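You operate a simulated robot arm through the tools that you are given. There is no shell and no other tool.

You run a simulated two-armed robot. Do the job below in one go: nothing can be reset, and whatever is moved stays where it is left.

TASK
Put the brown and black belts on free pegs and close the closet.
Fine: slide the rack in, shut the wood panel door and bolt it.

The check looks at the end state, three seconds after you hand in, the way a careful person would. Anything else that was tipped, shoved, dropped, spilled or broken makes it a failure.

THE ROBOT
Two 7-joint arms with two-finger parallel grippers on one trunk, on a base that drives. Base frame: it is fixed to the floor where the robot stands at the start and does not move with it; the origin is under the middle of the robot, x ahead of it, y to its left, z up. Lengths are in m, angles in rad, forces in N, time in s.
The left shoulder is at the start at [0.05, 0.209, 1.196], the right one opposite. With the tool pointing down near the work surface each hand reaches from about 0.1 to 0.86 m from the robot's upright axis, wherever it stands, measured 20 degrees to its own side. Places, roughly: belt [-3, -0.5, 0.75]; belt rack [-2.9, -0.6, 0.7]; closet bolt [-2.6, -0.3, 0.3]; wood panel door [-2.8, -0.4, 1]. Payload 4.4 kg a hand.
The tool frame of a hand sits at the grasp point between the pads (the TCP): z along the fingers, y along the line on which they close. The tips reach 0.023 m beyond it. The gripper opens to 0.094 m. The fingers are 0.038 m wide and 0.01 m thick; the gripper's body (0.054 by 0.096 m) begins 0.039 m behind the TCP.
Orientation is told as [roll, pitch, yaw] about the base's x, y, z axes, in that order, counted from this pose: with the fingers straight down and closing along the base's y, the tool's x points along the base's -x, its y along +y and its z along -z.

THE INTERFACE
- The arms move only by the tool servo_tool. It takes "left_series", "right_series" or both (then of equal length, played together; a hand with none holds still); each is a list of rows, each a list of 7 numbers: the shift along the base's x, y, z in m, then the turn, a rotation vector about the base's x, y, z in degrees, then the opening, from 0 (shut) to 1 (fully open). In form: [[x, y, z, ax, ay, az, jaw], ...]. A call has 1 to 20 rows; each row shifts and turns the commanded pose from where the row before left it. A row lasts 0.2 s, in which the tool goes at most 0.05 m and 0.15 rad; a call with a longer step from one row to the next is refused whole, and so is a gripper value outside its range. A pose out of reach is approached as far as the arm can. The call stops where the force on the tool passes 40 N (or 10 N more than at its start, if that is more) or the arm is blocked; 0.2 s more then pass. The fingers move at their own pace (about 0.108 m/s each) and stop on an object; they squeeze with about 20 N. The grip force told is the motor's: it shows also when the fingers shut on nothing. Time passes only in rows, and 0.2 s behind the last, so rows that do not move let the fingers close. It gives the time, the measured TCP pose, the force on the tool (base axes), the opening and the grip force at its end, in the units of the frame above (readings bear some noise), with the torque about the TCP (base axes, N m) and any sound that the robot's microphone picked up, and new pictures: "views" is both (left out), scene, wrist or none (wrist: the cameras of the hands that moved).
- Cameras (640 x 400 px; columns grow to the right, rows downward): "scene" is now at [0.1533, 0.0025, 1.3591]; the picture's right is [0.02, -1.00, 0.00], its down [-0.66, -0.01, -0.75] and it looks along [0.75, 0.01, -0.66] (base axes); focal length 254 px, centre (320, 200). "left" rides on the left gripper at [0.086, -0.016, -0.075] in its tool frame; the picture's right is [0.18, 0.98, 0.00], its down [-0.58, 0.11, -0.81] and it looks along [-0.79, 0.15, 0.59] (tool axes); focal length 243 px, centre (320, 200). "right" rides on the right gripper at [0.086, 0.016, -0.074] in its tool frame; the picture's right is [-0.18, 0.98, 0.00], its down [-0.58, -0.11, -0.81] and it looks along [-0.79, -0.15, 0.59] (tool axes); focal length 243 px, centre (320, 200). There is no depth. A picture from a camera that has moved, and an enlarged one, comes with that camera's place and axes in the base frame and with its lens.
- raise_lower(by): slides the trunk up (or, below 0, down) by that many m; the arms and the scene camera ride with it, the base frame stays. It gives what a move gives, with no picture.
- steer(legs): drives the robot by 1 to 6 legs, each [ahead, left, turn to the left] in m, m and rad, along the robot's own axes; the way and the turn of a leg run together, so that a leg with both is an arc; at most 1.5 m and 3.142 rad a leg. The arms and the cameras ride along, it lands a little off, and it stops where it bumps. It gives what a move gives, and a new picture of the scene camera.
- turn_head(pan, tilt): turns the head with the scene camera to pan (to the left, within 1.396 rad either way) and tilt (down, from -0.506 to 1.204), counted from straight ahead of the robot. It gives what a move gives, and a new picture of the scene camera.
- zoom(camera, box): a new picture of the part [left, top, right, bottom] of that camera's present view, enlarged. It takes no simulated time.
- hand_in(): hands the job in; it is judged then, once.

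Nothing tells you exact positions but the pictures and the camera data. Unless the task says otherwise, let go and move clear before handing in.

The tools are called after "Request:" by a JSON object that holds its "op" and its "data". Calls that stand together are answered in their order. servo_tool: Moves the arms, as the interface text tells. Its arguments: {"type":"object","properties":{"left_series":{"type":"array","items":{"type":"array","items":{"type":"number"}}},"right_series":{"type":"array","items":{"type":"array","items":{"type":"number"}}},"views":{"type":"string","enum":["both","scene","wrist","none"]}},"required":[]} The other tools are called the same way: raise_lower (by) slides the trunk up or down; steer (legs) drives the base; turn_head (pan, tilt) turns the head that bears the scene camera; zoom (camera, box) takes an enlarged picture of a part of a camera's view; hand_in () hands the job in.

At the start:

```text
t: 0.0
left_ee_pos: [0.6489, 0.2836, 0.945]
left_tcp_rot: [0.001, 0.001, 0.001]
left_force: [0.2, 0.6, 0.2]
left_moment: [0.0, 0.0, -0.03]
left_grip_width: 0.094
left_gripper_force: 0.0
right_ee_pos: [0.6646, -0.2447, 0.9193]
right_tcp_rot: [0.001, -0.001, 0.0]
right_force: [0.3, 0.3, -0.6]
right_moment: [-0.02, 0.0, -0.02]
right_grip_width: 0.0942
right_gripper_force: 0.0
trunk travel left (down, up): [-0.275, 0.288]
robot x, y, heading: [-0.0007, -0.0001, -0.0]
head pan, tilt: [0.017, 0.716]
```

scene: 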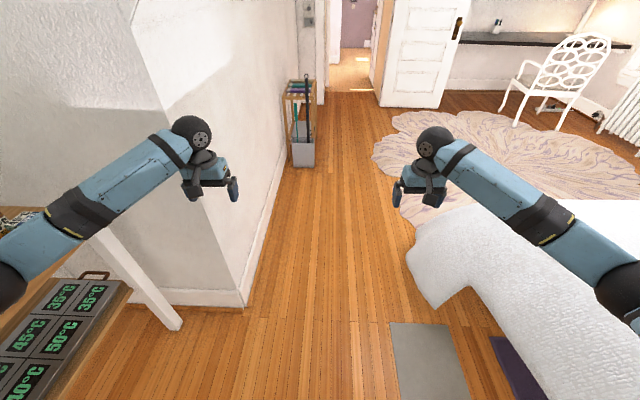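
right: 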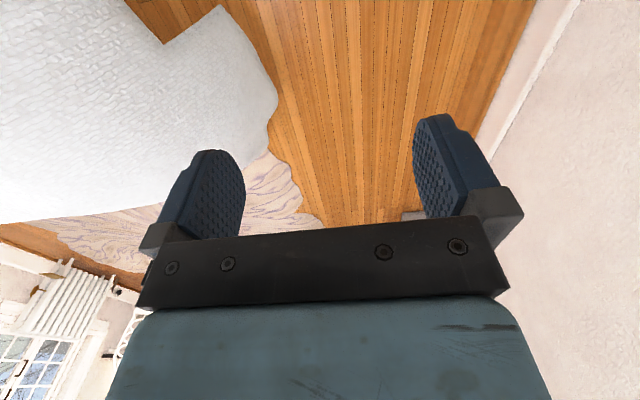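
left: 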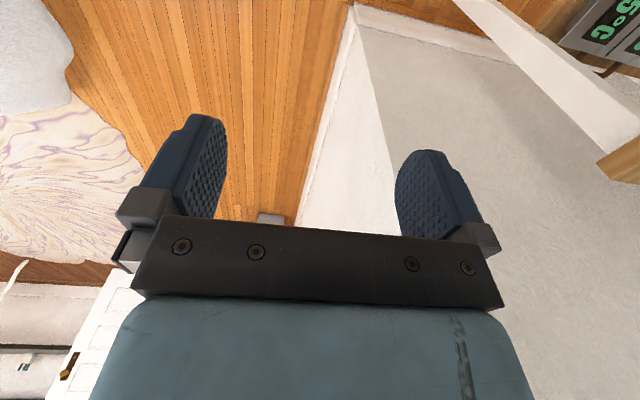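

I see a room ahead with a bed on the right; the closet should be about 3 m behind me. I'll look around with the head before driving.

Request:
{"op": "turn_head", "data": {"pan": 1.39, "tilt": 0.5}}

Request:
{"op": "turn_head", "data": {"pan": -1.39, "tilt": 0.5}}

```text
t: 1.5
left_ee_pos: [0.6487, 0.283, 0.9465]
left_tcp_rot: [0.0, 0.001, 0.0]
left_force: [0.2, 0.1, 0.4]
left_moment: [-0.01, 0.01, -0.02]
left_grip_width: 0.094
left_gripper_force: 0.1
right_ee_pos: [0.6637, -0.2439, 0.9192]
right_tcp_rot: [0.0, 0.0, 0.001]
right_force: [0.4, 0.2, -1.1]
right_moment: [-0.01, 0.0, 0.0]
right_grip_width: 0.094
right_gripper_force: 0.1
trunk travel left (down, up): [-0.275, 0.288]
robot x, y, heading: [-0.0019, -0.0013, 0.003]
head pan, tilt: [1.389, 0.499]
camera scene: at [0.0855, 0.0905, 1.3781], right [0.98, -0.18, 0.0], down [-0.09, -0.47, -0.88], along [0.16, 0.86, -0.48], focal length 254 px, centre (320, 200)
```

scene: 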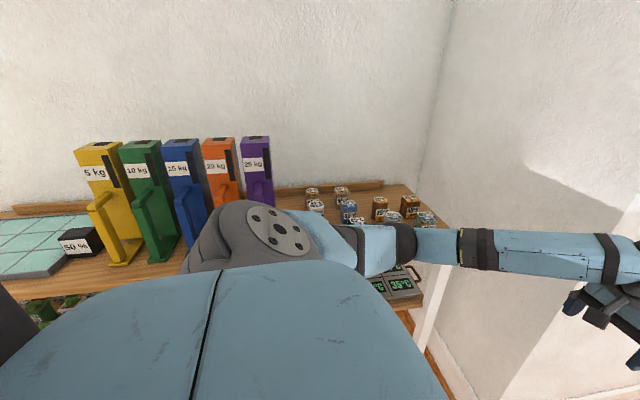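

```text
t: 4.0
left_ee_pos: [0.6482, 0.283, 0.9464]
left_tcp_rot: [0.0, -0.002, 0.0]
left_force: [-0.3, -0.3, -0.6]
left_moment: [-0.01, 0.0, 0.0]
left_grip_width: 0.0938
left_gripper_force: 0.1
right_ee_pos: [0.6625, -0.2432, 0.9186]
right_tcp_rot: [0.0, -0.001, 0.0]
right_force: [0.3, 0.5, -0.1]
right_moment: [0.02, 0.0, -0.01]
right_grip_width: 0.0941
right_gripper_force: 0.0
trunk travel left (down, up): [-0.275, 0.288]
robot x, y, heading: [-0.002, 0.0027, -0.0]
head pan, tilt: [-1.389, 0.499]
camera scene: at [0.0855, -0.0885, 1.3781], right [-0.98, -0.18, 0.0], down [-0.09, 0.47, -0.88], along [0.16, -0.86, -0.48], focal length 254 px, centre (320, 200)
```

scene: 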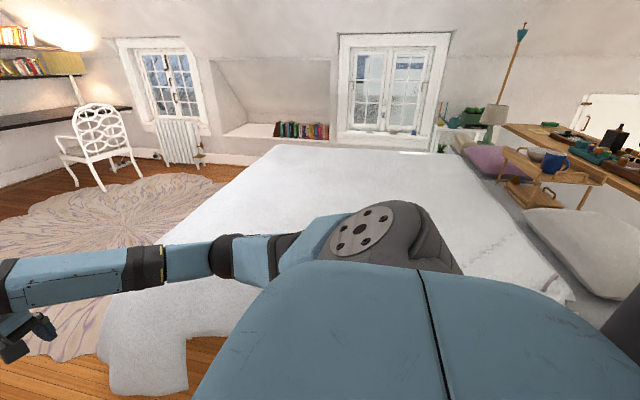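

The bed is on the right, a shelf with boxes on the left; the closet is behind. I'll tuck in the arms, then turn toward the bed side (clear of shelf objects).

Request:
{"op": "servo_tool", "data": {"left_series": [[-0.045, -0.01, 0.01, 0, 0, 0, 1], [-0.045, -0.01, 0.01, 0, 0, 0, 1], [-0.045, -0.01, 0.01, 0, 0, 0, 1], [-0.045, -0.01, 0.01, 0, 0, 0, 1], [-0.045, -0.01, 0.01, 0, 0, 0, 1], [-0.045, -0.01, 0.01, 0, 0, 0, 1]], "right_series": [[-0.045, 0.01, 0.01, 0, 0, 0, 1], [-0.045, 0.01, 0.01, 0, 0, 0, 1], [-0.045, 0.01, 0.01, 0, 0, 0, 1], [-0.045, 0.01, 0.01, 0, 0, 0, 1], [-0.045, 0.01, 0.01, 0, 0, 0, 1], [-0.045, 0.01, 0.01, 0, 0, 0, 1]], "views": "scene"}}

Request:
{"op": "turn_head", "data": {"pan": 0, "tilt": 0.6}}

```text
t: 5.4
left_ee_pos: [0.3755, 0.2235, 1.0077]
left_tcp_rot: [-0.001, 0.0, -0.001]
left_force: [-0.8, 0.9, 0.1]
left_moment: [-0.02, -0.03, 0.01]
left_grip_width: 0.0938
left_gripper_force: 0.0
right_ee_pos: [0.3934, -0.1846, 0.98]
right_tcp_rot: [0.0, -0.001, -0.001]
right_force: [-0.9, 0.5, -0.1]
right_moment: [-0.01, 0.01, -0.01]
right_grip_width: 0.0938
right_gripper_force: 0.0
trunk travel left (down, up): [-0.275, 0.288]
robot x, y, heading: [-0.0011, 0.0007, 0.001]
head pan, tilt: [-1.389, 0.499]
camera scene: at [0.0842, -0.0887, 1.3782], right [-0.98, -0.18, 0.0], down [-0.09, 0.47, -0.88], along [0.16, -0.86, -0.48], focal length 254 px, centre (320, 200)
```

scene: 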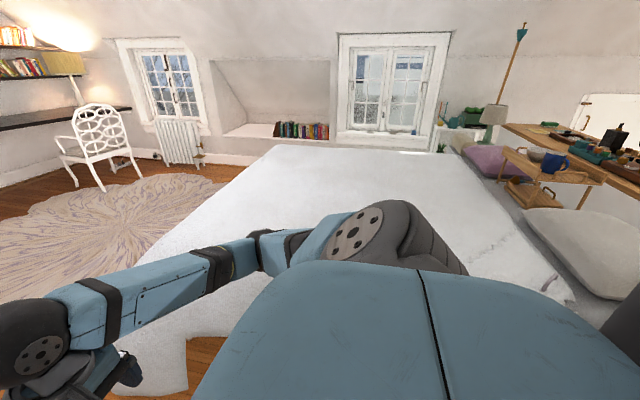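

```text
t: 6.9
left_ee_pos: [0.3779, 0.2234, 1.0067]
left_tcp_rot: [0.0, -0.001, -0.001]
left_force: [-0.1, 1.0, 0.6]
left_moment: [-0.04, 0.0, 0.0]
left_grip_width: 0.0937
left_gripper_force: 0.0
right_ee_pos: [0.3961, -0.1843, 0.9796]
right_tcp_rot: [0.0, 0.001, 0.0]
right_force: [-0.4, 0.7, -0.4]
right_moment: [-0.02, -0.02, -0.02]
right_grip_width: 0.0941
right_gripper_force: 0.1
trunk travel left (down, up): [-0.275, 0.288]
robot x, y, heading: [-0.0002, -0.0004, -0.005]
head pan, tilt: [0.0, 0.6]
camera scene: at [0.1574, 0.0009, 1.3691], right [0.0, -1.0, 0.0], down [-0.56, 0.0, -0.83], along [0.83, 0.0, -0.56], focal length 254 px, centre (320, 200)
```

scene: 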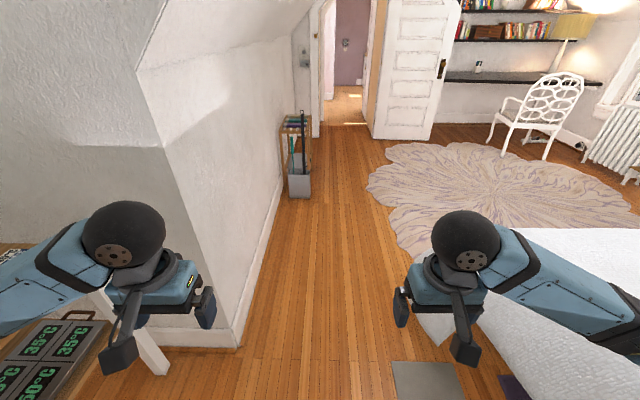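

The aisle is narrow, but turning in place should be fine. Turning right in place while watching.

Request:
{"op": "steer", "data": {"legs": [[0, 0, -1.2]]}}

Request:
{"op": "turn_head", "data": {"pan": -1.39, "tilt": 0.5}}

```text
t: 10.3
left_ee_pos: [0.3457, -0.2711, 1.007]
left_tcp_rot: [0.0, 0.0, -1.202]
left_force: [0.1, 0.0, -0.6]
left_moment: [-0.01, 0.0, 0.02]
left_grip_width: 0.094
left_gripper_force: 0.1
right_ee_pos: [-0.0297, -0.4344, 0.9803]
right_tcp_rot: [-0.002, 0.0, -1.202]
right_force: [0.5, 0.3, 0.1]
right_moment: [0.0, 0.02, -0.01]
right_grip_width: 0.094
right_gripper_force: 0.1
trunk travel left (down, up): [-0.275, 0.288]
robot x, y, heading: [-0.0001, -0.0008, -1.202]
head pan, tilt: [0.0, 0.6]
camera scene: at [0.0576, -0.1444, 1.3691], right [-0.93, -0.36, 0.0], down [-0.2, 0.53, -0.83], along [0.3, -0.77, -0.56], focal length 254 px, centre (320, 200)
```

scene: 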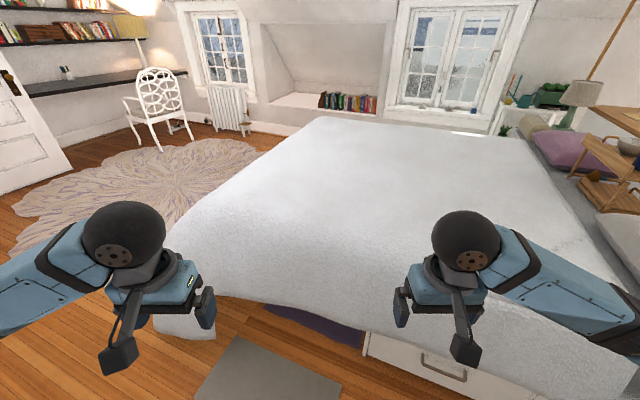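

```text
t: 11.8
left_ee_pos: [0.3448, -0.2725, 1.0061]
left_tcp_rot: [0.001, 0.0, -1.202]
left_force: [0.0, 0.9, 0.1]
left_moment: [-0.01, -0.02, -0.01]
left_grip_width: 0.0941
left_gripper_force: 0.0
right_ee_pos: [-0.0292, -0.4351, 0.9794]
right_tcp_rot: [0.001, 0.0, -1.201]
right_force: [-0.9, 0.3, 0.1]
right_moment: [-0.01, 0.03, 0.02]
right_grip_width: 0.0941
right_gripper_force: 0.1
trunk travel left (down, up): [-0.275, 0.288]
robot x, y, heading: [-0.0038, -0.0022, -1.2]
head pan, tilt: [-1.389, 0.499]
camera scene: at [-0.0517, -0.1095, 1.3781], right [-0.52, 0.85, 0.0], down [0.41, 0.25, -0.88], along [-0.75, -0.46, -0.48], focal length 254 px, centre (320, 200)
```

scene: 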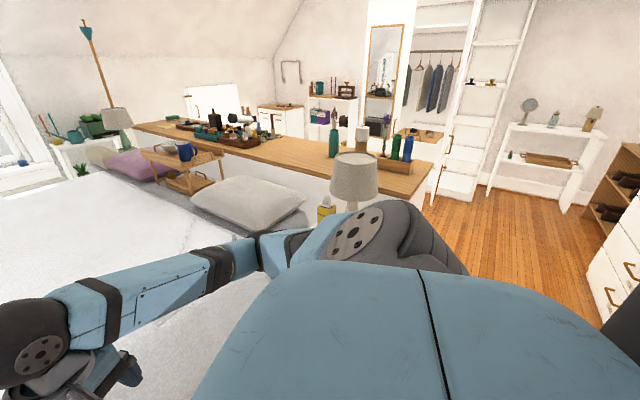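

The closet opening with hanging clothes is visible beyond a low partition counter with a ladder beside it. I'll zoom.

Request:
{"op": "zoom", "data": {"camera": "scene", "box": [340, 0, 600, 240]}}

Request:
{"op": "steer", "data": {"legs": [[0, 0, -1.2]]}}

Request:
{"op": "turn_head", "data": {"pan": -0.7, "tilt": 0.5}}

```text
1.67 times, centred on (470, 120) of scene
camera zoom: at [-0.0517, -0.1095, 1.3781], right [-0.52, 0.85, 0.0], down [0.41, 0.25, -0.88], along [-0.75, -0.46, -0.48], focal length 423 px, centre (70, 333)
```

zoom: 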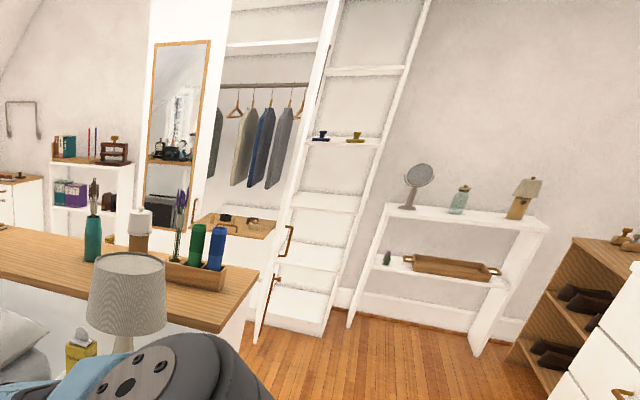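

```text
t: 15.2
left_ee_pos: [-0.1311, -0.4195, 1.0074]
left_tcp_rot: [0.0, -0.001, -2.409]
left_force: [1.4, 0.5, -0.4]
left_moment: [0.02, 0.01, -0.01]
left_grip_width: 0.0939
left_gripper_force: 0.0
right_ee_pos: [-0.4171, -0.1281, 0.9796]
right_tcp_rot: [-0.001, 0.001, -2.408]
right_force: [-0.5, -0.5, 0.1]
right_moment: [-0.01, 0.04, -0.03]
right_grip_width: 0.094
right_gripper_force: 0.1
trunk travel left (down, up): [-0.275, 0.288]
robot x, y, heading: [0.0044, -0.0014, -2.407]
head pan, tilt: [-1.389, 0.499]
camera scene: at [-0.1207, 0.0115, 1.3781], right [0.61, 0.79, 0.0], down [0.38, -0.29, -0.88], along [-0.7, 0.54, -0.48], focal length 254 px, centre (320, 200)
```

scene: 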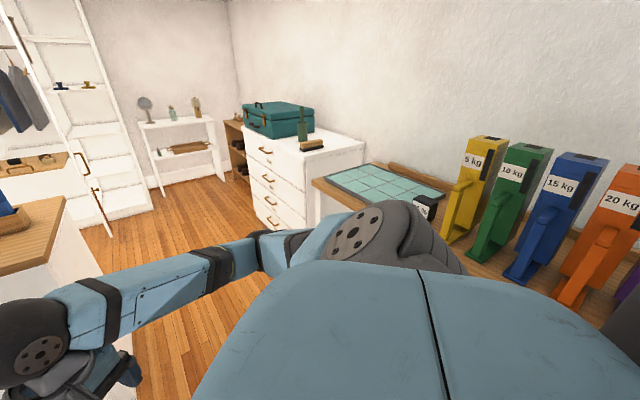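

```text
t: 16.3
left_ee_pos: [-0.1313, -0.4196, 1.0072]
left_tcp_rot: [0.0, 0.001, -2.407]
left_force: [-0.1, -0.7, -0.7]
left_moment: [0.04, -0.02, 0.02]
left_grip_width: 0.0941
left_gripper_force: 0.2
right_ee_pos: [-0.418, -0.1272, 0.9796]
right_tcp_rot: [0.0, 0.001, -2.408]
right_force: [0.2, -0.1, 0.1]
right_moment: [-0.01, 0.01, 0.02]
right_grip_width: 0.0938
right_gripper_force: 0.1
trunk travel left (down, up): [-0.275, 0.288]
robot x, y, heading: [-0.0019, -0.004, -2.408]
head pan, tilt: [-0.7, 0.499]
camera scene: at [-0.1394, -0.047, 1.3781], right [-0.03, 1.0, 0.0], down [0.48, 0.02, -0.88], along [-0.88, -0.03, -0.48], focal length 254 px, centre (320, 200)
```

scene: 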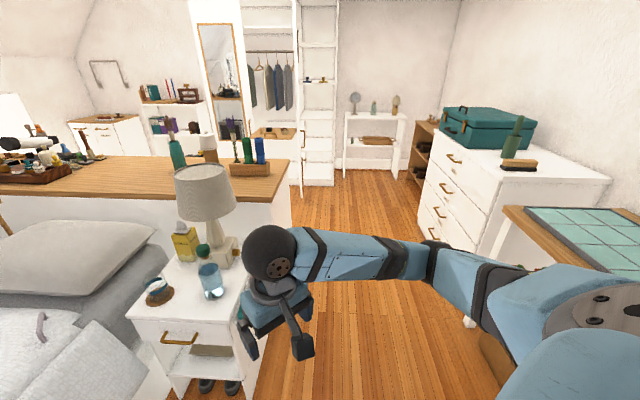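

The free corridor runs along -x with the closet at its end on the left. I'll finish turning to face it and sidestep a bit right, away from the nightstand lamp.

Request:
{"op": "steer", "data": {"legs": [[0, 0, -0.735], [0, -0.2, 0]]}}

Request:
{"op": "turn_head", "data": {"pan": 0.1, "tilt": 0.4}}

```text
t: 20.6
left_ee_pos: [-0.3779, -0.0247, 1.0067]
left_tcp_rot: [0.0, 0.002, 3.136]
left_force: [-0.1, 0.2, 0.3]
left_moment: [0.03, -0.03, -0.02]
left_grip_width: 0.094
left_gripper_force: 0.2
right_ee_pos: [-0.3934, 0.3842, 0.9801]
right_tcp_rot: [-0.001, -0.001, 3.137]
right_force: [-0.2, 0.3, -0.8]
right_moment: [0.02, 0.0, 0.0]
right_grip_width: 0.0939
right_gripper_force: 0.1
trunk travel left (down, up): [-0.275, 0.288]
robot x, y, heading: [-0.0011, 0.1952, 3.138]
head pan, tilt: [-0.7, 0.499]
camera scene: at [-0.134, 0.258, 1.3781], right [0.65, 0.76, 0.0], down [0.36, -0.31, -0.88], along [-0.67, 0.57, -0.48], focal length 254 px, centre (320, 200)
```

scene: 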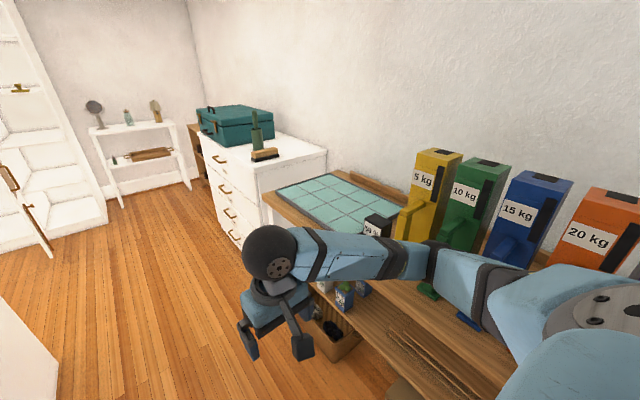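

```text
t: 21.7
left_ee_pos: [-0.378, -0.0234, 1.0066]
left_tcp_rot: [0.002, 0.0, 3.137]
left_force: [-0.1, 0.6, -0.4]
left_moment: [0.01, 0.0, 0.04]
left_grip_width: 0.0941
left_gripper_force: 0.0
right_ee_pos: [-0.3929, 0.3845, 0.9795]
right_tcp_rot: [0.0, -0.001, 3.136]
right_force: [0.0, -0.8, -0.8]
right_moment: [-0.05, 0.01, 0.0]
right_grip_width: 0.094
right_gripper_force: 0.2
trunk travel left (down, up): [-0.275, 0.288]
robot x, y, heading: [0.0014, 0.1976, 3.135]
head pan, tilt: [0.099, 0.4]
camera scene: at [-0.1569, 0.1902, 1.3873], right [-0.09, 1.0, 0.0], down [0.39, 0.04, -0.92], along [-0.92, -0.09, -0.39], focal length 254 px, centre (320, 200)
```

scene: 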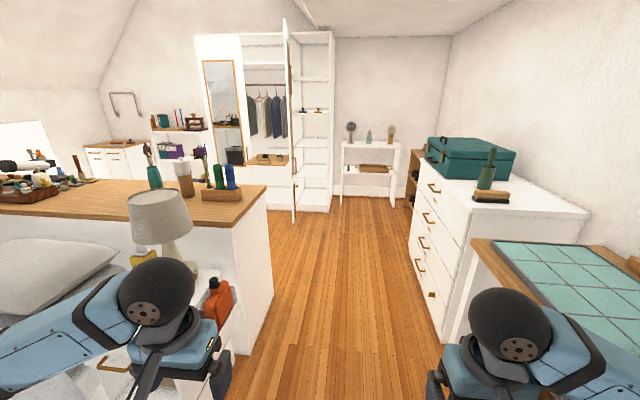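

Corridor is roughly 1.15 m wide (y from -0.31 to 0.84). I'll center at y≈0.27 and drive ahead in steps.

Request:
{"op": "steer", "data": {"legs": [[0, -0.07, 0.005], [1.2, 0, 0]]}}

Request:
{"op": "turn_head", "data": {"pan": 0.3, "tilt": 0.3}}

```text
t: 28.6
left_ee_pos: [-1.5638, 0.0514, 1.0067]
left_tcp_rot: [0.0, -0.002, 3.133]
left_force: [-0.3, 0.5, 0.2]
left_moment: [-0.02, -0.02, -0.01]
left_grip_width: 0.094
left_gripper_force: 0.0
right_ee_pos: [-1.5783, 0.4598, 0.9799]
right_tcp_rot: [0.0, 0.002, 3.134]
right_force: [0.3, -0.4, -0.8]
right_moment: [0.02, -0.03, 0.0]
right_grip_width: 0.0939
right_gripper_force: 0.1
trunk travel left (down, up): [-0.275, 0.288]
robot x, y, heading: [-1.1829, 0.2744, 3.135]
head pan, tilt: [0.099, 0.4]
camera scene: at [-1.3431, 0.2658, 1.3873], right [-0.09, 1.0, 0.0], down [0.39, 0.04, -0.92], along [-0.92, -0.08, -0.39], focal length 254 px, centre (320, 200)
```

scene: 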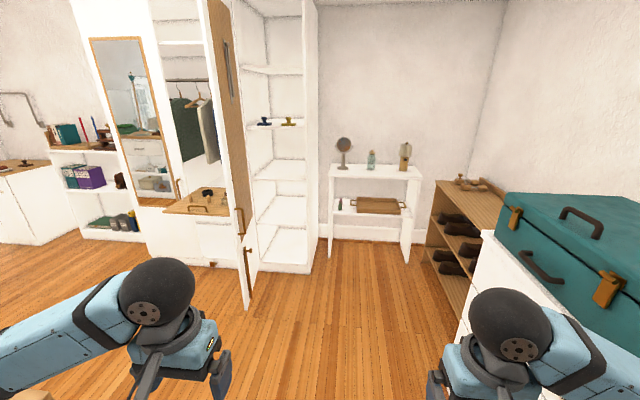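

```text
t: 29.4
left_ee_pos: [-1.5652, 0.0513, 1.0069]
left_tcp_rot: [0.001, -0.001, 3.132]
left_force: [0.2, 0.1, 0.3]
left_moment: [0.01, 0.02, 0.02]
left_grip_width: 0.094
left_gripper_force: 0.1
right_ee_pos: [-1.5796, 0.4594, 0.9797]
right_tcp_rot: [-0.001, -0.001, 3.132]
right_force: [-0.3, -0.8, 0.3]
right_moment: [-0.01, -0.02, 0.01]
right_grip_width: 0.094
right_gripper_force: 0.1
trunk travel left (down, up): [-0.275, 0.288]
robot x, y, heading: [-1.1814, 0.2749, 3.133]
head pan, tilt: [0.3, 0.3]
camera scene: at [-1.3401, 0.2475, 1.3965], right [-0.29, 0.96, 0.0], down [0.28, 0.08, -0.96], along [-0.92, -0.27, -0.3], focal length 254 px, centre (320, 200)
```

scene: 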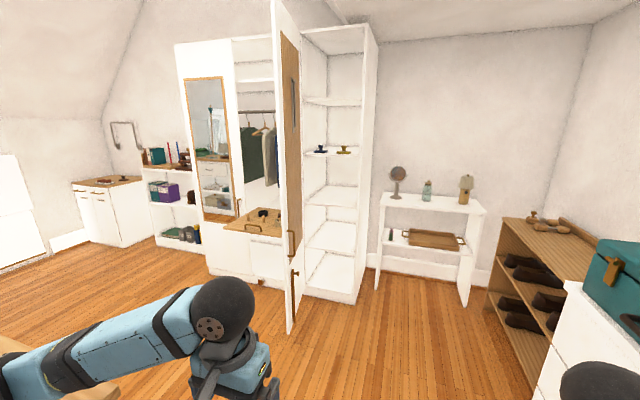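

Request:
{"op": "zoom", "data": {"camera": "scene", "box": [170, 0, 390, 140]}}

Request:
{"op": "zoom", "data": {"camera": "scene", "box": [190, 130, 390, 340]}}

```text
2.86 times, centred on (280, 70) of scene
camera zoom: at [-1.3401, 0.2475, 1.3965], right [-0.29, 0.96, 0.0], down [0.28, 0.08, -0.96], along [-0.92, -0.27, -0.3], focal length 726 px, centre (434, 571)
```

zoom: 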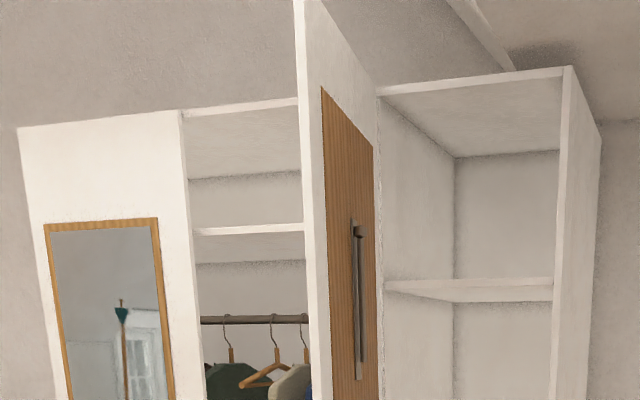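

```text
1.90 times, centred on (290, 235) of scene
camera zoom: at [-1.3401, 0.2475, 1.3965], right [-0.29, 0.96, 0.0], down [0.28, 0.08, -0.96], along [-0.92, -0.27, -0.3], focal length 484 px, centre (377, 133)
```

zoom: 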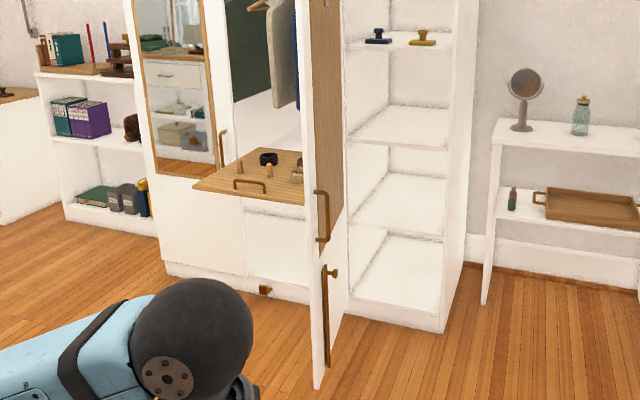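

The closet front seems at x≈-3.0, its door hinged at y≈-0.35 and open 90° toward me, the rack tray pulled out at z≈0.7. I'll check the space to the left before driving on.

Request:
{"op": "turn_head", "data": {"pan": 0.8, "tilt": 0.8}}

```text
t: 30.3
left_ee_pos: [-1.5653, 0.0521, 1.007]
left_tcp_rot: [0.0, -0.002, 3.133]
left_force: [0.1, -0.5, 0.5]
left_moment: [0.0, -0.01, -0.02]
left_grip_width: 0.0941
left_gripper_force: 0.0
right_ee_pos: [-1.5778, 0.4596, 0.9804]
right_tcp_rot: [-0.001, -0.001, 3.133]
right_force: [0.3, 0.8, 0.0]
right_moment: [0.0, 0.0, 0.01]
right_grip_width: 0.0943
right_gripper_force: 0.0
trunk travel left (down, up): [-0.275, 0.288]
robot x, y, heading: [-1.1829, 0.27, 3.131]
head pan, tilt: [0.799, 0.799]
camera scene: at [-1.3075, 0.2169, 1.3523], right [-0.71, 0.7, 0.0], down [0.5, 0.51, -0.7], along [-0.49, -0.5, -0.72], focal length 254 px, centre (320, 200)
```

scene: 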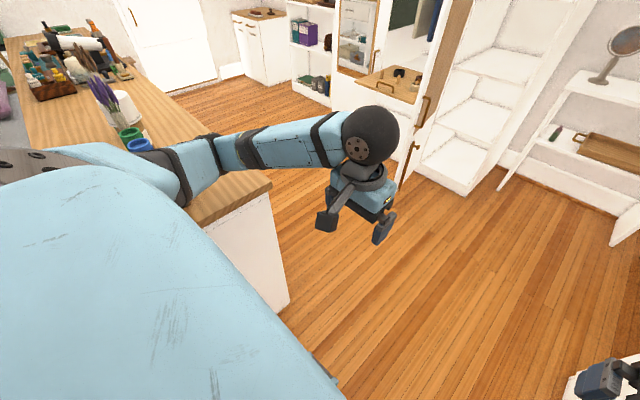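

The partition ends at x≈-1.55, so floor in front of the closet is clear. I'll drive to x≈-2.03, then slide left to y≈-0.45.

Request:
{"op": "steer", "data": {"legs": [[0.85, 0, 0.01], [0, 0.7, 0]]}}

Request:
{"op": "turn_head", "data": {"pan": 0.0, "tilt": 0.6}}

```text
t: 32.6
left_ee_pos: [-1.8657, 0.0508, 1.0051]
left_tcp_rot: [0.001, 0.005, 3.141]
left_force: [-1.2, 0.1, -0.3]
left_moment: [0.01, -0.03, 0.0]
left_grip_width: 0.0941
left_gripper_force: 0.1
right_ee_pos: [-1.8814, 0.4593, 0.9784]
right_tcp_rot: [-0.002, 0.006, -3.141]
right_force: [-1.4, -0.4, -0.8]
right_moment: [-0.01, -0.08, -0.03]
right_grip_width: 0.094
right_gripper_force: 0.0
trunk travel left (down, up): [-0.275, 0.288]
robot x, y, heading: [-1.4819, 0.2727, 3.136]
head pan, tilt: [0.799, 0.799]
stopped in leg 1: the robot was blocked; the commanded pose is now the measured one
camera scene: at [-1.6108, 0.2174, 1.3513], right [-0.72, 0.7, 0.0], down [0.5, 0.51, -0.69], along [-0.48, -0.5, -0.72], focal length 254 px, centre (320, 200)
```

scene: 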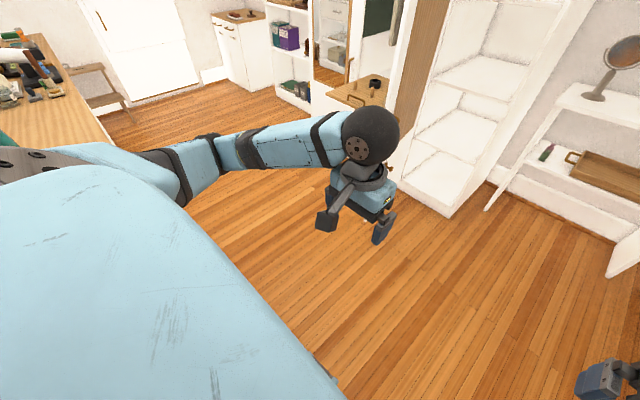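

```text
t: 33.7
left_ee_pos: [-1.8613, 0.0514, 1.0064]
left_tcp_rot: [0.001, 0.0, 3.139]
left_force: [-0.1, -0.9, 0.0]
left_moment: [0.02, 0.0, 0.0]
left_grip_width: 0.0938
left_gripper_force: 0.1
right_ee_pos: [-1.8768, 0.4586, 0.9788]
right_tcp_rot: [0.0, 0.0, -3.142]
right_force: [-0.1, -0.7, 0.6]
right_moment: [-0.01, 0.0, -0.02]
right_grip_width: 0.0942
right_gripper_force: 0.0
trunk travel left (down, up): [-0.275, 0.288]
robot x, y, heading: [-1.4843, 0.273, 3.143]
head pan, tilt: [0.0, 0.6]
camera scene: at [-1.6366, 0.2753, 1.3691], right [0.0, 1.0, 0.0], down [0.57, 0.0, -0.82], along [-0.82, 0.0, -0.57], focal length 254 px, centre (320, 200)
```

scene: 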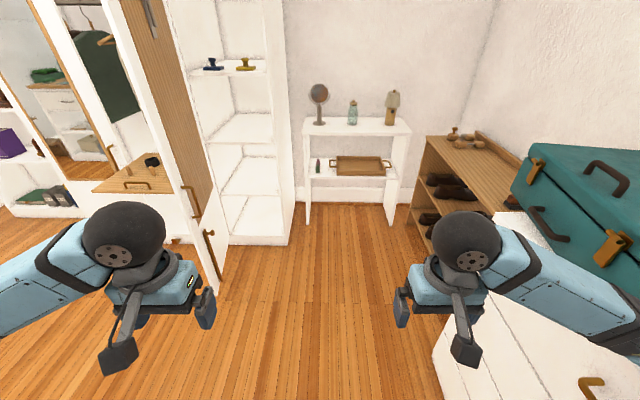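

The drive was blocked at x=-1.48, so I must see what's touching: I'll look at the right side and left side.

Request:
{"op": "turn_head", "data": {"pan": -0.9, "tilt": 0.6}}

Request:
{"op": "turn_head", "data": {"pan": -1.39, "tilt": 0.8}}

Request:
{"op": "turn_head", "data": {"pan": 1.39, "tilt": 0.8}}

```text
t: 34.9
left_ee_pos: [-1.8601, 0.0506, 1.0074]
left_tcp_rot: [0.001, 0.001, 3.139]
left_force: [0.4, -0.7, 0.3]
left_moment: [0.01, 0.02, 0.0]
left_grip_width: 0.094
left_gripper_force: 0.1
right_ee_pos: [-1.877, 0.4593, 0.9812]
right_tcp_rot: [0.001, 0.0, -3.143]
right_force: [-0.1, -0.3, 0.0]
right_moment: [0.01, -0.02, 0.03]
right_grip_width: 0.0939
right_gripper_force: 0.3
trunk travel left (down, up): [-0.275, 0.288]
robot x, y, heading: [-1.4841, 0.2726, 3.141]
head pan, tilt: [-0.901, 0.6]
camera scene: at [-1.6032, 0.3445, 1.3691], right [0.78, 0.62, 0.0], down [0.35, -0.44, -0.83], along [-0.51, 0.65, -0.56], focal length 254 px, centre (320, 200)
```

scene: 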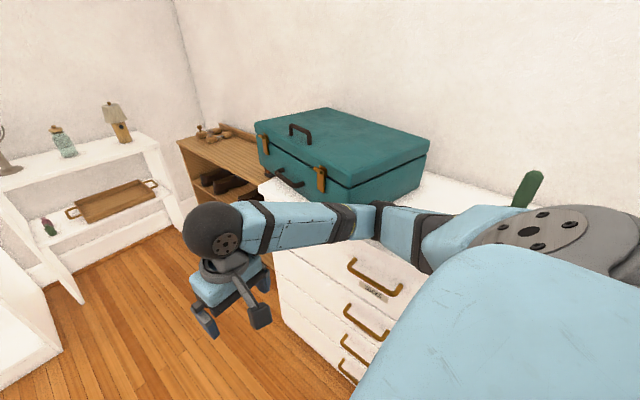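

```text
t: 35.8
left_ee_pos: [-1.8601, 0.0505, 1.0073]
left_tcp_rot: [-0.001, 0.001, 3.139]
left_force: [0.3, 0.0, 0.7]
left_moment: [-0.01, -0.03, 0.04]
left_grip_width: 0.094
left_gripper_force: 0.0
right_ee_pos: [-1.8775, 0.4588, 0.9799]
right_tcp_rot: [0.001, -0.001, -3.142]
right_force: [0.2, 0.8, -0.5]
right_moment: [-0.02, -0.02, -0.01]
right_grip_width: 0.0937
right_gripper_force: 0.1
trunk travel left (down, up): [-0.275, 0.288]
robot x, y, heading: [-1.4815, 0.2783, 3.141]
head pan, tilt: [-1.389, 0.799]
camera scene: at [-1.5628, 0.3546, 1.3522], right [0.98, 0.18, 0.0], down [0.13, -0.7, -0.7], along [-0.13, 0.69, -0.72], focal length 254 px, centre (320, 200)
```

scene: 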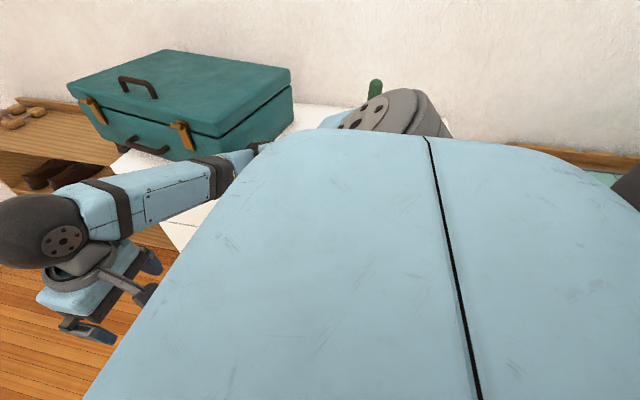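

```text
t: 38.3
left_ee_pos: [-1.8597, 0.0502, 1.0057]
left_tcp_rot: [0.001, 0.001, 3.142]
left_force: [0.2, 0.0, -0.8]
left_moment: [0.01, 0.0, 0.02]
left_grip_width: 0.0938
left_gripper_force: 0.0
right_ee_pos: [-1.8779, 0.4593, 0.9795]
right_tcp_rot: [0.0, -0.001, -3.142]
right_force: [0.9, -0.4, -0.3]
right_moment: [-0.03, 0.03, 0.02]
right_grip_width: 0.0938
right_gripper_force: 0.1
trunk travel left (down, up): [-0.275, 0.288]
robot x, y, heading: [-1.4837, 0.2726, 3.143]
head pan, tilt: [1.389, 0.799]
camera scene: at [-1.563, 0.1959, 1.3522], right [-0.98, 0.18, 0.0], down [0.13, 0.7, -0.7], along [-0.13, -0.69, -0.72], focal length 254 px, centre (320, 200)
```

scene: 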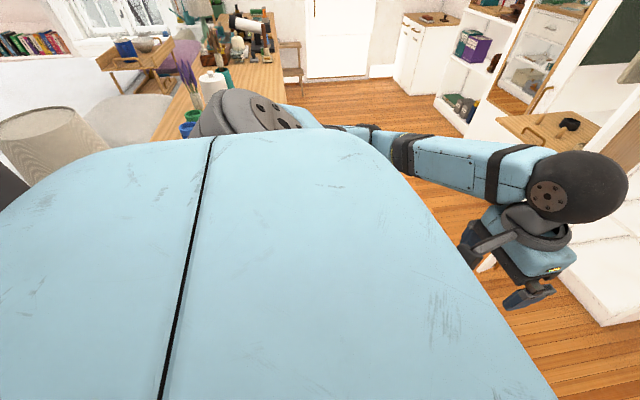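

Comparing views, the teal suitcase on the dresser looks shifted by about 0.15 m and turned — my right elbow likely pushed it. I'll examine closely before doing anything.

Request:
{"op": "turn_head", "data": {"pan": -1.1, "tilt": 0.6}}

Request:
{"op": "zoom", "data": {"camera": "scene", "box": [100, 60, 500, 310]}}

Request:
{"op": "zoom", "data": {"camera": "right", "box": [0, 0, 640, 400]}}

```text
t: 40.5
left_ee_pos: [-1.8597, 0.0513, 1.0055]
left_tcp_rot: [-0.001, 0.0, 3.139]
left_force: [-0.1, 0.3, -0.1]
left_moment: [0.01, -0.01, -0.04]
left_grip_width: 0.0941
left_gripper_force: 0.0
right_ee_pos: [-1.8778, 0.4607, 0.9799]
right_tcp_rot: [0.0, 0.0, -3.143]
right_force: [0.3, -0.3, 0.4]
right_moment: [0.0, 0.0, 0.01]
right_grip_width: 0.0941
right_gripper_force: 0.2
trunk travel left (down, up): [-0.275, 0.288]
robot x, y, heading: [-1.4817, 0.2734, 3.139]
head pan, tilt: [-1.1, 0.6]
camera scene: at [-1.5884, 0.354, 1.3691], right [0.89, 0.45, 0.0], down [0.26, -0.5, -0.83], along [-0.37, 0.74, -0.56], focal length 254 px, centre (320, 200)
```

scene: 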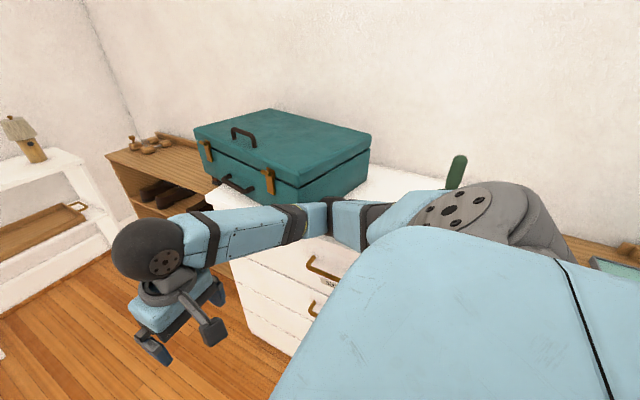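

```text
1.60 times, centred on (300, 185) of scene
camera zoom: at [-1.5884, 0.354, 1.3691], right [0.89, 0.45, 0.0], down [0.26, -0.5, -0.83], along [-0.37, 0.74, -0.56], focal length 406 px, centre (352, 224)
```

zoom: 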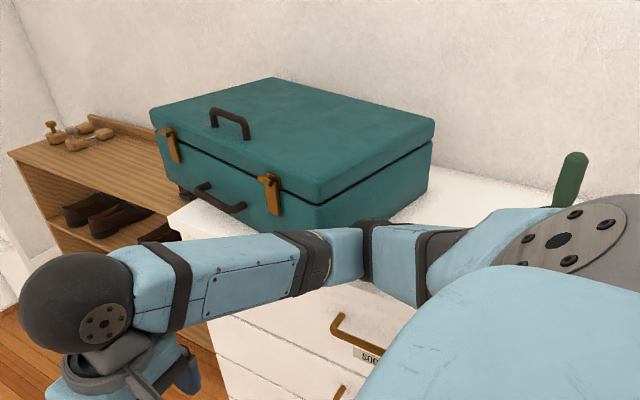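

```text
1.00 times, centred on (320, 200) of right (not enlarged: the box is as wide or as high as the picture)
camera zoom: at [-1.7905, 0.4424, 1.0545], right [-0.18, -0.98, 0.0], down [-0.58, 0.11, 0.81], along [-0.79, 0.15, -0.59], focal length 243 px, centre (320, 200)
```

zoom: 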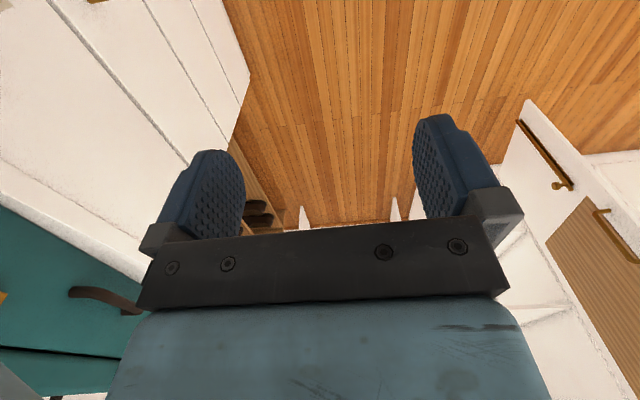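

I'll back up along the same path to the pose of the earlier view so I can compare the suitcase directly.

Request:
{"op": "steer", "data": {"legs": [[-0.3, 0, 0]]}}

Request:
{"op": "turn_head", "data": {"pan": 0.099, "tilt": 0.4}}

Request:
{"op": "turn_head", "data": {"pan": -0.6, "tilt": 0.5}}

```text
t: 42.6
left_ee_pos: [-1.5657, 0.0493, 1.0069]
left_tcp_rot: [-0.001, 0.001, 3.14]
left_force: [0.5, 0.0, -0.2]
left_moment: [0.0, 0.03, 0.02]
left_grip_width: 0.094
left_gripper_force: 0.0
right_ee_pos: [-1.5835, 0.4591, 0.9796]
right_tcp_rot: [0.001, -0.001, -3.14]
right_force: [-0.2, 0.3, 0.1]
right_moment: [0.0, 0.0, 0.02]
right_grip_width: 0.0942
right_gripper_force: 0.1
trunk travel left (down, up): [-0.275, 0.288]
robot x, y, heading: [-1.1875, 0.2773, 3.139]
head pan, tilt: [-1.1, 0.6]
camera scene: at [-1.2946, 0.3537, 1.3691], right [0.89, 0.45, 0.0], down [0.26, -0.5, -0.83], along [-0.37, 0.74, -0.56], focal length 254 px, centre (320, 200)
```

scene: 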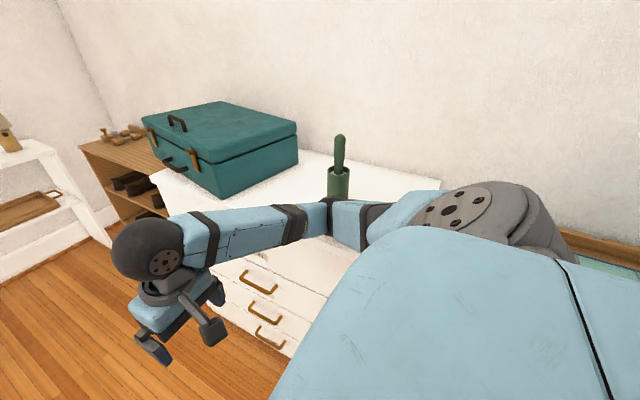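

```text
t: 44.0
left_ee_pos: [-1.5663, 0.05, 1.0061]
left_tcp_rot: [-0.001, 0.001, 3.141]
left_force: [-0.1, 0.7, -0.7]
left_moment: [-0.02, -0.01, 0.0]
left_grip_width: 0.0941
left_gripper_force: 0.1
right_ee_pos: [-1.5844, 0.4583, 0.9793]
right_tcp_rot: [-0.002, 0.001, -3.141]
right_force: [0.5, -0.7, -0.3]
right_moment: [0.03, 0.0, 0.0]
right_grip_width: 0.0941
right_gripper_force: 0.1
trunk travel left (down, up): [-0.275, 0.288]
robot x, y, heading: [-1.1899, 0.2725, 3.141]
head pan, tilt: [0.099, 0.4]
camera scene: at [-1.3473, 0.2658, 1.3873], right [-0.1, 1.0, 0.0], down [0.39, 0.04, -0.92], along [-0.92, -0.09, -0.39], focal length 254 px, centre (320, 200)
```

scene: 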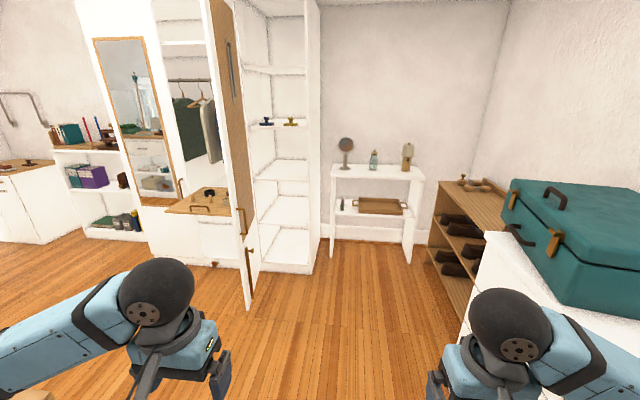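

```text
t: 45.0
left_ee_pos: [-1.567, 0.0502, 1.0059]
left_tcp_rot: [-0.001, 0.001, 3.143]
left_force: [0.4, -1.0, -0.1]
left_moment: [-0.02, -0.02, -0.01]
left_grip_width: 0.094
left_gripper_force: 0.1
right_ee_pos: [-1.5848, 0.4579, 0.98]
right_tcp_rot: [0.001, -0.001, -3.138]
right_force: [-0.2, -0.1, -0.6]
right_moment: [0.01, 0.02, -0.01]
right_grip_width: 0.0939
right_gripper_force: 0.0
trunk travel left (down, up): [-0.275, 0.288]
robot x, y, heading: [-1.1897, 0.272, 3.137]
head pan, tilt: [-0.6, 0.499]
camera scene: at [-1.3303, 0.3262, 1.3782], right [0.56, 0.83, 0.0], down [0.4, -0.27, -0.88], along [-0.72, 0.5, -0.48], focal length 254 px, centre (320, 200)
```

scene: 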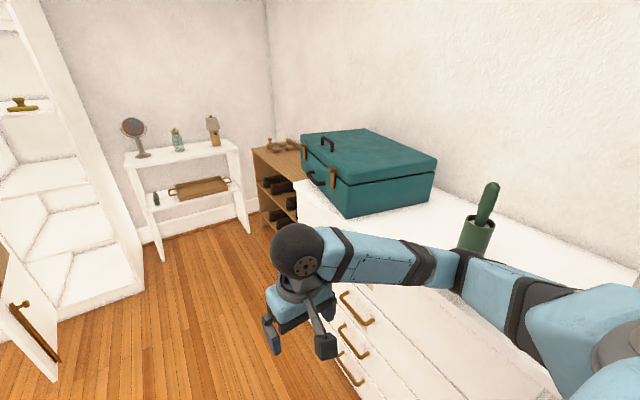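

Confirmed: the suitcase on the dresser was pushed about 0.15–0.19 m toward -x and turned ~12° by my right elbow. I'll raise the trunk so the elbows clear it, drive past at a lower y, and set it back afterwards by its top handle.

Request:
{"op": "raise_lower", "data": {"by": 0.28}}

Request:
{"op": "turn_head", "data": {"pan": -0.9, "tilt": 0.7}}

Request:
{"op": "turn_head", "data": {"pan": -1.39, "tilt": 0.7}}

```text
t: 47.9
left_ee_pos: [-1.5671, 0.0485, 1.2877]
left_tcp_rot: [-0.002, 0.0, 3.141]
left_force: [-0.4, 0.4, 0.4]
left_moment: [0.01, 0.02, -0.04]
left_grip_width: 0.0941
left_gripper_force: 0.1
right_ee_pos: [-1.5847, 0.4587, 1.2594]
right_tcp_rot: [0.001, -0.001, -3.141]
right_force: [-0.3, 0.7, -0.3]
right_moment: [-0.02, 0.01, 0.01]
right_grip_width: 0.0942
right_gripper_force: 0.1
trunk travel left (down, up): [-0.555, 0.008]
robot x, y, heading: [-1.1849, 0.2754, 3.143]
head pan, tilt: [-0.6, 0.499]
```

```text
t: 48.7
left_ee_pos: [-1.5661, 0.0499, 1.2862]
left_tcp_rot: [-0.001, 0.0, 3.143]
left_force: [0.6, -0.2, -0.1]
left_moment: [0.02, 0.0, -0.02]
left_grip_width: 0.0942
left_gripper_force: 0.0
right_ee_pos: [-1.5835, 0.4581, 1.2604]
right_tcp_rot: [0.001, 0.0, -3.14]
right_force: [-0.2, 0.0, 0.5]
right_moment: [0.02, -0.03, -0.03]
right_grip_width: 0.094
right_gripper_force: 0.0
trunk travel left (down, up): [-0.555, 0.008]
robot x, y, heading: [-1.1873, 0.2744, 3.144]
head pan, tilt: [-0.901, 0.7]
camera scene: at [-1.308, 0.3414, 1.6405], right [0.78, 0.62, 0.0], down [0.4, -0.5, -0.77], along [-0.48, 0.6, -0.64], focal length 254 px, centre (320, 200)
```

scene: 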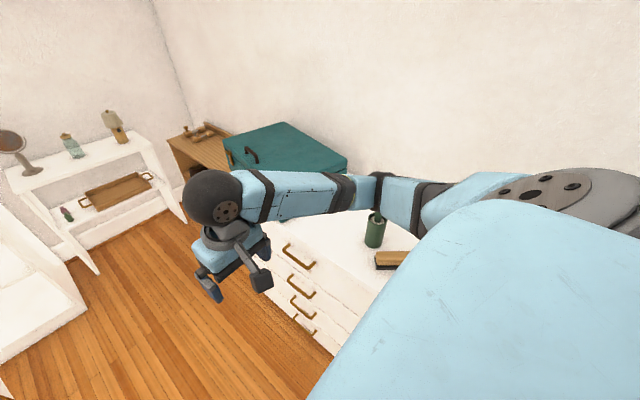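

```text
t: 49.6
left_ee_pos: [-1.5668, 0.0502, 1.2857]
left_tcp_rot: [0.0, -0.001, 3.141]
left_force: [-1.0, -0.6, -0.5]
left_moment: [-0.01, -0.01, -0.01]
left_grip_width: 0.0939
left_gripper_force: 0.1
right_ee_pos: [-1.584, 0.4586, 1.2593]
right_tcp_rot: [0.0, 0.0, -3.141]
right_force: [-0.2, 0.2, -0.2]
right_moment: [-0.02, -0.01, -0.01]
right_grip_width: 0.0941
right_gripper_force: 0.1
trunk travel left (down, up): [-0.555, 0.008]
robot x, y, heading: [-1.1888, 0.2741, 3.138]
head pan, tilt: [-1.389, 0.7]
camera scene: at [-1.2706, 0.3584, 1.6404], right [0.98, 0.18, 0.0], down [0.12, -0.63, -0.76], along [-0.14, 0.75, -0.64], focal length 254 px, centre (320, 200)
```

scene: 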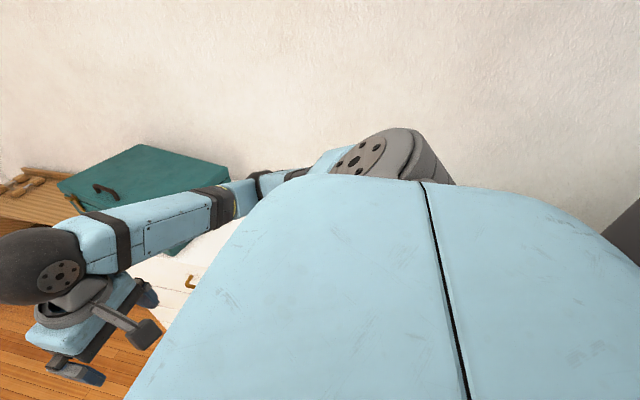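

The bottle and brush are undisturbed. Elbows are now about 0.2 m above the suitcase, so I'll drive ahead and then turn to face the dresser.

Request:
{"op": "steer", "data": {"legs": [[0, 0.05, 0], [0.85, 0, 0]]}}

Request:
{"op": "steer", "data": {"legs": [[0, 0, -1.57]]}}

Request:
{"op": "turn_head", "data": {"pan": 0.0, "tilt": 0.7}}

```text
t: 54.9
left_ee_pos: [-2.4311, -0.0019, 1.2864]
left_tcp_rot: [0.0, 0.0, -3.14]
left_force: [0.2, 0.3, -0.3]
left_moment: [0.03, 0.04, 0.01]
left_grip_width: 0.0939
left_gripper_force: 0.1
right_ee_pos: [-2.4495, 0.4073, 1.2602]
right_tcp_rot: [-0.001, 0.0, -3.137]
right_force: [0.4, 0.6, 0.3]
right_moment: [0.02, 0.01, 0.01]
right_grip_width: 0.0939
right_gripper_force: 0.1
trunk travel left (down, up): [-0.555, 0.008]
robot x, y, heading: [-2.053, 0.2238, -3.142]
head pan, tilt: [-1.389, 0.7]
camera scene: at [-2.1346, 0.3076, 1.6405], right [0.98, 0.18, 0.0], down [0.12, -0.63, -0.77], along [-0.14, 0.75, -0.64], focal length 254 px, centre (320, 200)
```

scene: 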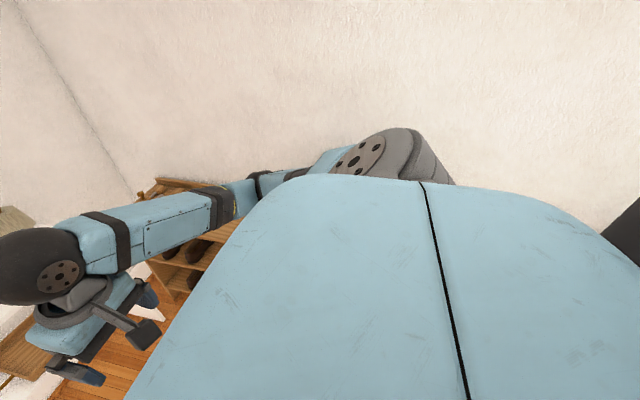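

```text
t: 59.1
left_ee_pos: [-2.2762, 0.6025, 1.2859]
left_tcp_rot: [0.0, -0.001, 1.562]
left_force: [0.3, 0.6, -0.4]
left_moment: [0.0, 0.0, 0.04]
left_grip_width: 0.0939
left_gripper_force: 0.0
right_ee_pos: [-1.866, 0.6167, 1.2593]
right_tcp_rot: [0.001, 0.0, 1.563]
right_force: [0.3, 0.3, -0.6]
right_moment: [-0.01, 0.03, 0.02]
right_grip_width: 0.0939
right_gripper_force: 0.1
trunk travel left (down, up): [-0.555, 0.008]
robot x, y, heading: [-2.0548, 0.225, 1.568]
head pan, tilt: [-1.389, 0.7]
camera scene: at [-1.9681, 0.3063, 1.6404], right [0.17, -0.99, 0.0], down [-0.63, -0.11, -0.77], along [0.75, 0.13, -0.64], focal length 254 px, centre (320, 200)
```

scene: 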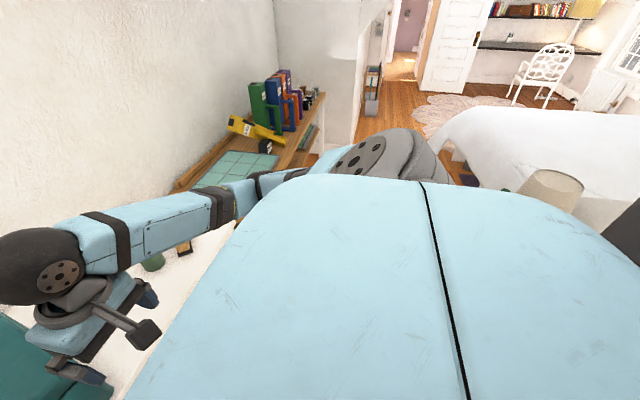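

```text
t: 60.7
left_ee_pos: [-2.275, 0.6037, 1.286]
left_tcp_rot: [0.0, 0.0, 1.562]
left_force: [0.9, 0.1, 0.4]
left_moment: [0.03, -0.03, -0.01]
left_grip_width: 0.094
left_gripper_force: 0.0
right_ee_pos: [-1.8661, 0.6174, 1.261]
right_tcp_rot: [-0.001, 0.0, 1.564]
right_force: [-0.4, -0.4, -0.7]
right_moment: [-0.01, 0.01, 0.0]
right_grip_width: 0.0938
right_gripper_force: 0.1
trunk travel left (down, up): [-0.555, 0.008]
robot x, y, heading: [-2.0541, 0.2236, 1.562]
head pan, tilt: [0.0, 0.7]
camera scene: at [-2.0507, 0.3766, 1.6404], right [1.0, -0.01, 0.0], down [-0.01, -0.64, -0.76], along [0.01, 0.76, -0.64], focal length 254 px, centre (320, 200)
```

scene: 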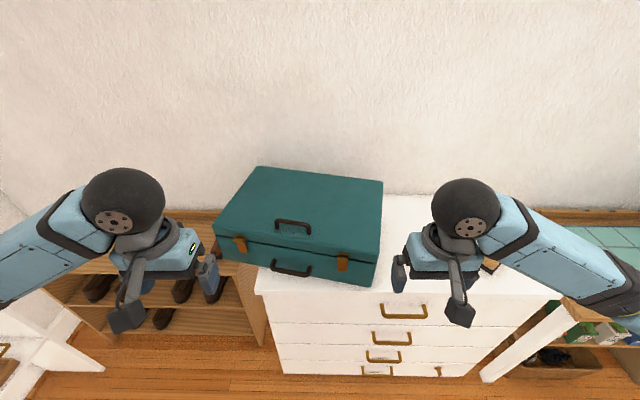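

The suitcase is in front of me now, rotated and overhanging the dresser's far end. In the sweep, I also noticed the yellow 5 kg box may have tipped; I'll look back at it.

Request:
{"op": "turn_head", "data": {"pan": -1.3, "tilt": 0.4}}

Request:
{"op": "zoom", "data": {"camera": "scene", "box": [120, 100, 380, 260]}}

```text
t: 62.1
left_ee_pos: [-2.2754, 0.6025, 1.2872]
left_tcp_rot: [-0.001, 0.0, 1.562]
left_force: [-0.2, -0.6, 0.6]
left_moment: [-0.02, 0.0, -0.02]
left_grip_width: 0.0941
left_gripper_force: 0.0
right_ee_pos: [-1.8646, 0.6174, 1.2594]
right_tcp_rot: [-0.001, -0.001, 1.563]
right_force: [-0.6, 0.2, 0.2]
right_moment: [-0.02, 0.01, 0.02]
right_grip_width: 0.0941
right_gripper_force: 0.1
trunk travel left (down, up): [-0.555, 0.008]
robot x, y, heading: [-2.0562, 0.2222, 1.559]
head pan, tilt: [-1.3, 0.4]
camera scene: at [-1.9621, 0.3157, 1.6673], right [0.26, -0.97, 0.0], down [-0.38, -0.1, -0.92], along [0.89, 0.24, -0.39], focal length 254 px, centre (320, 200)
```

scene: 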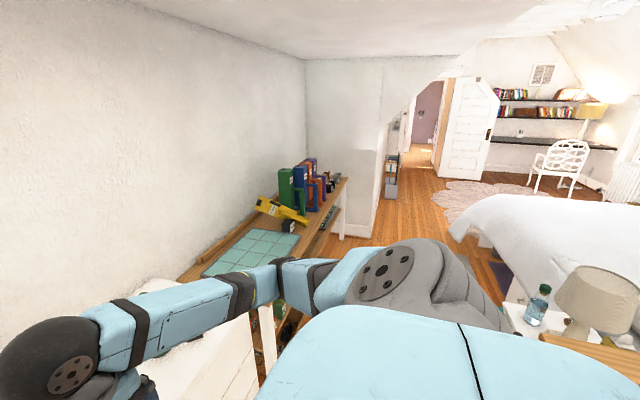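

```text
2.46 times, centred on (250, 180) of scene
camera zoom: at [-1.9621, 0.3157, 1.6673], right [0.26, -0.97, 0.0], down [-0.38, -0.1, -0.92], along [0.89, 0.24, -0.39], focal length 625 px, centre (492, 249)
```

zoom: 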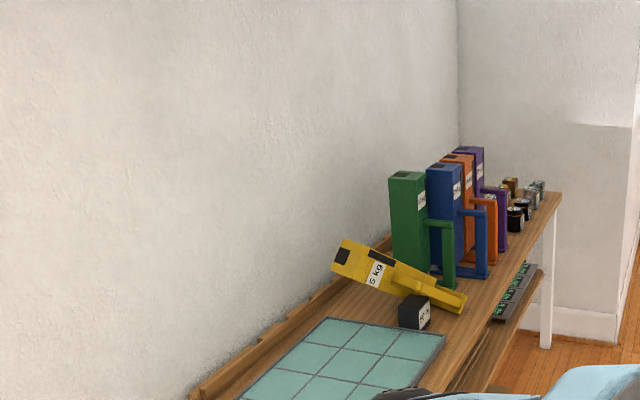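

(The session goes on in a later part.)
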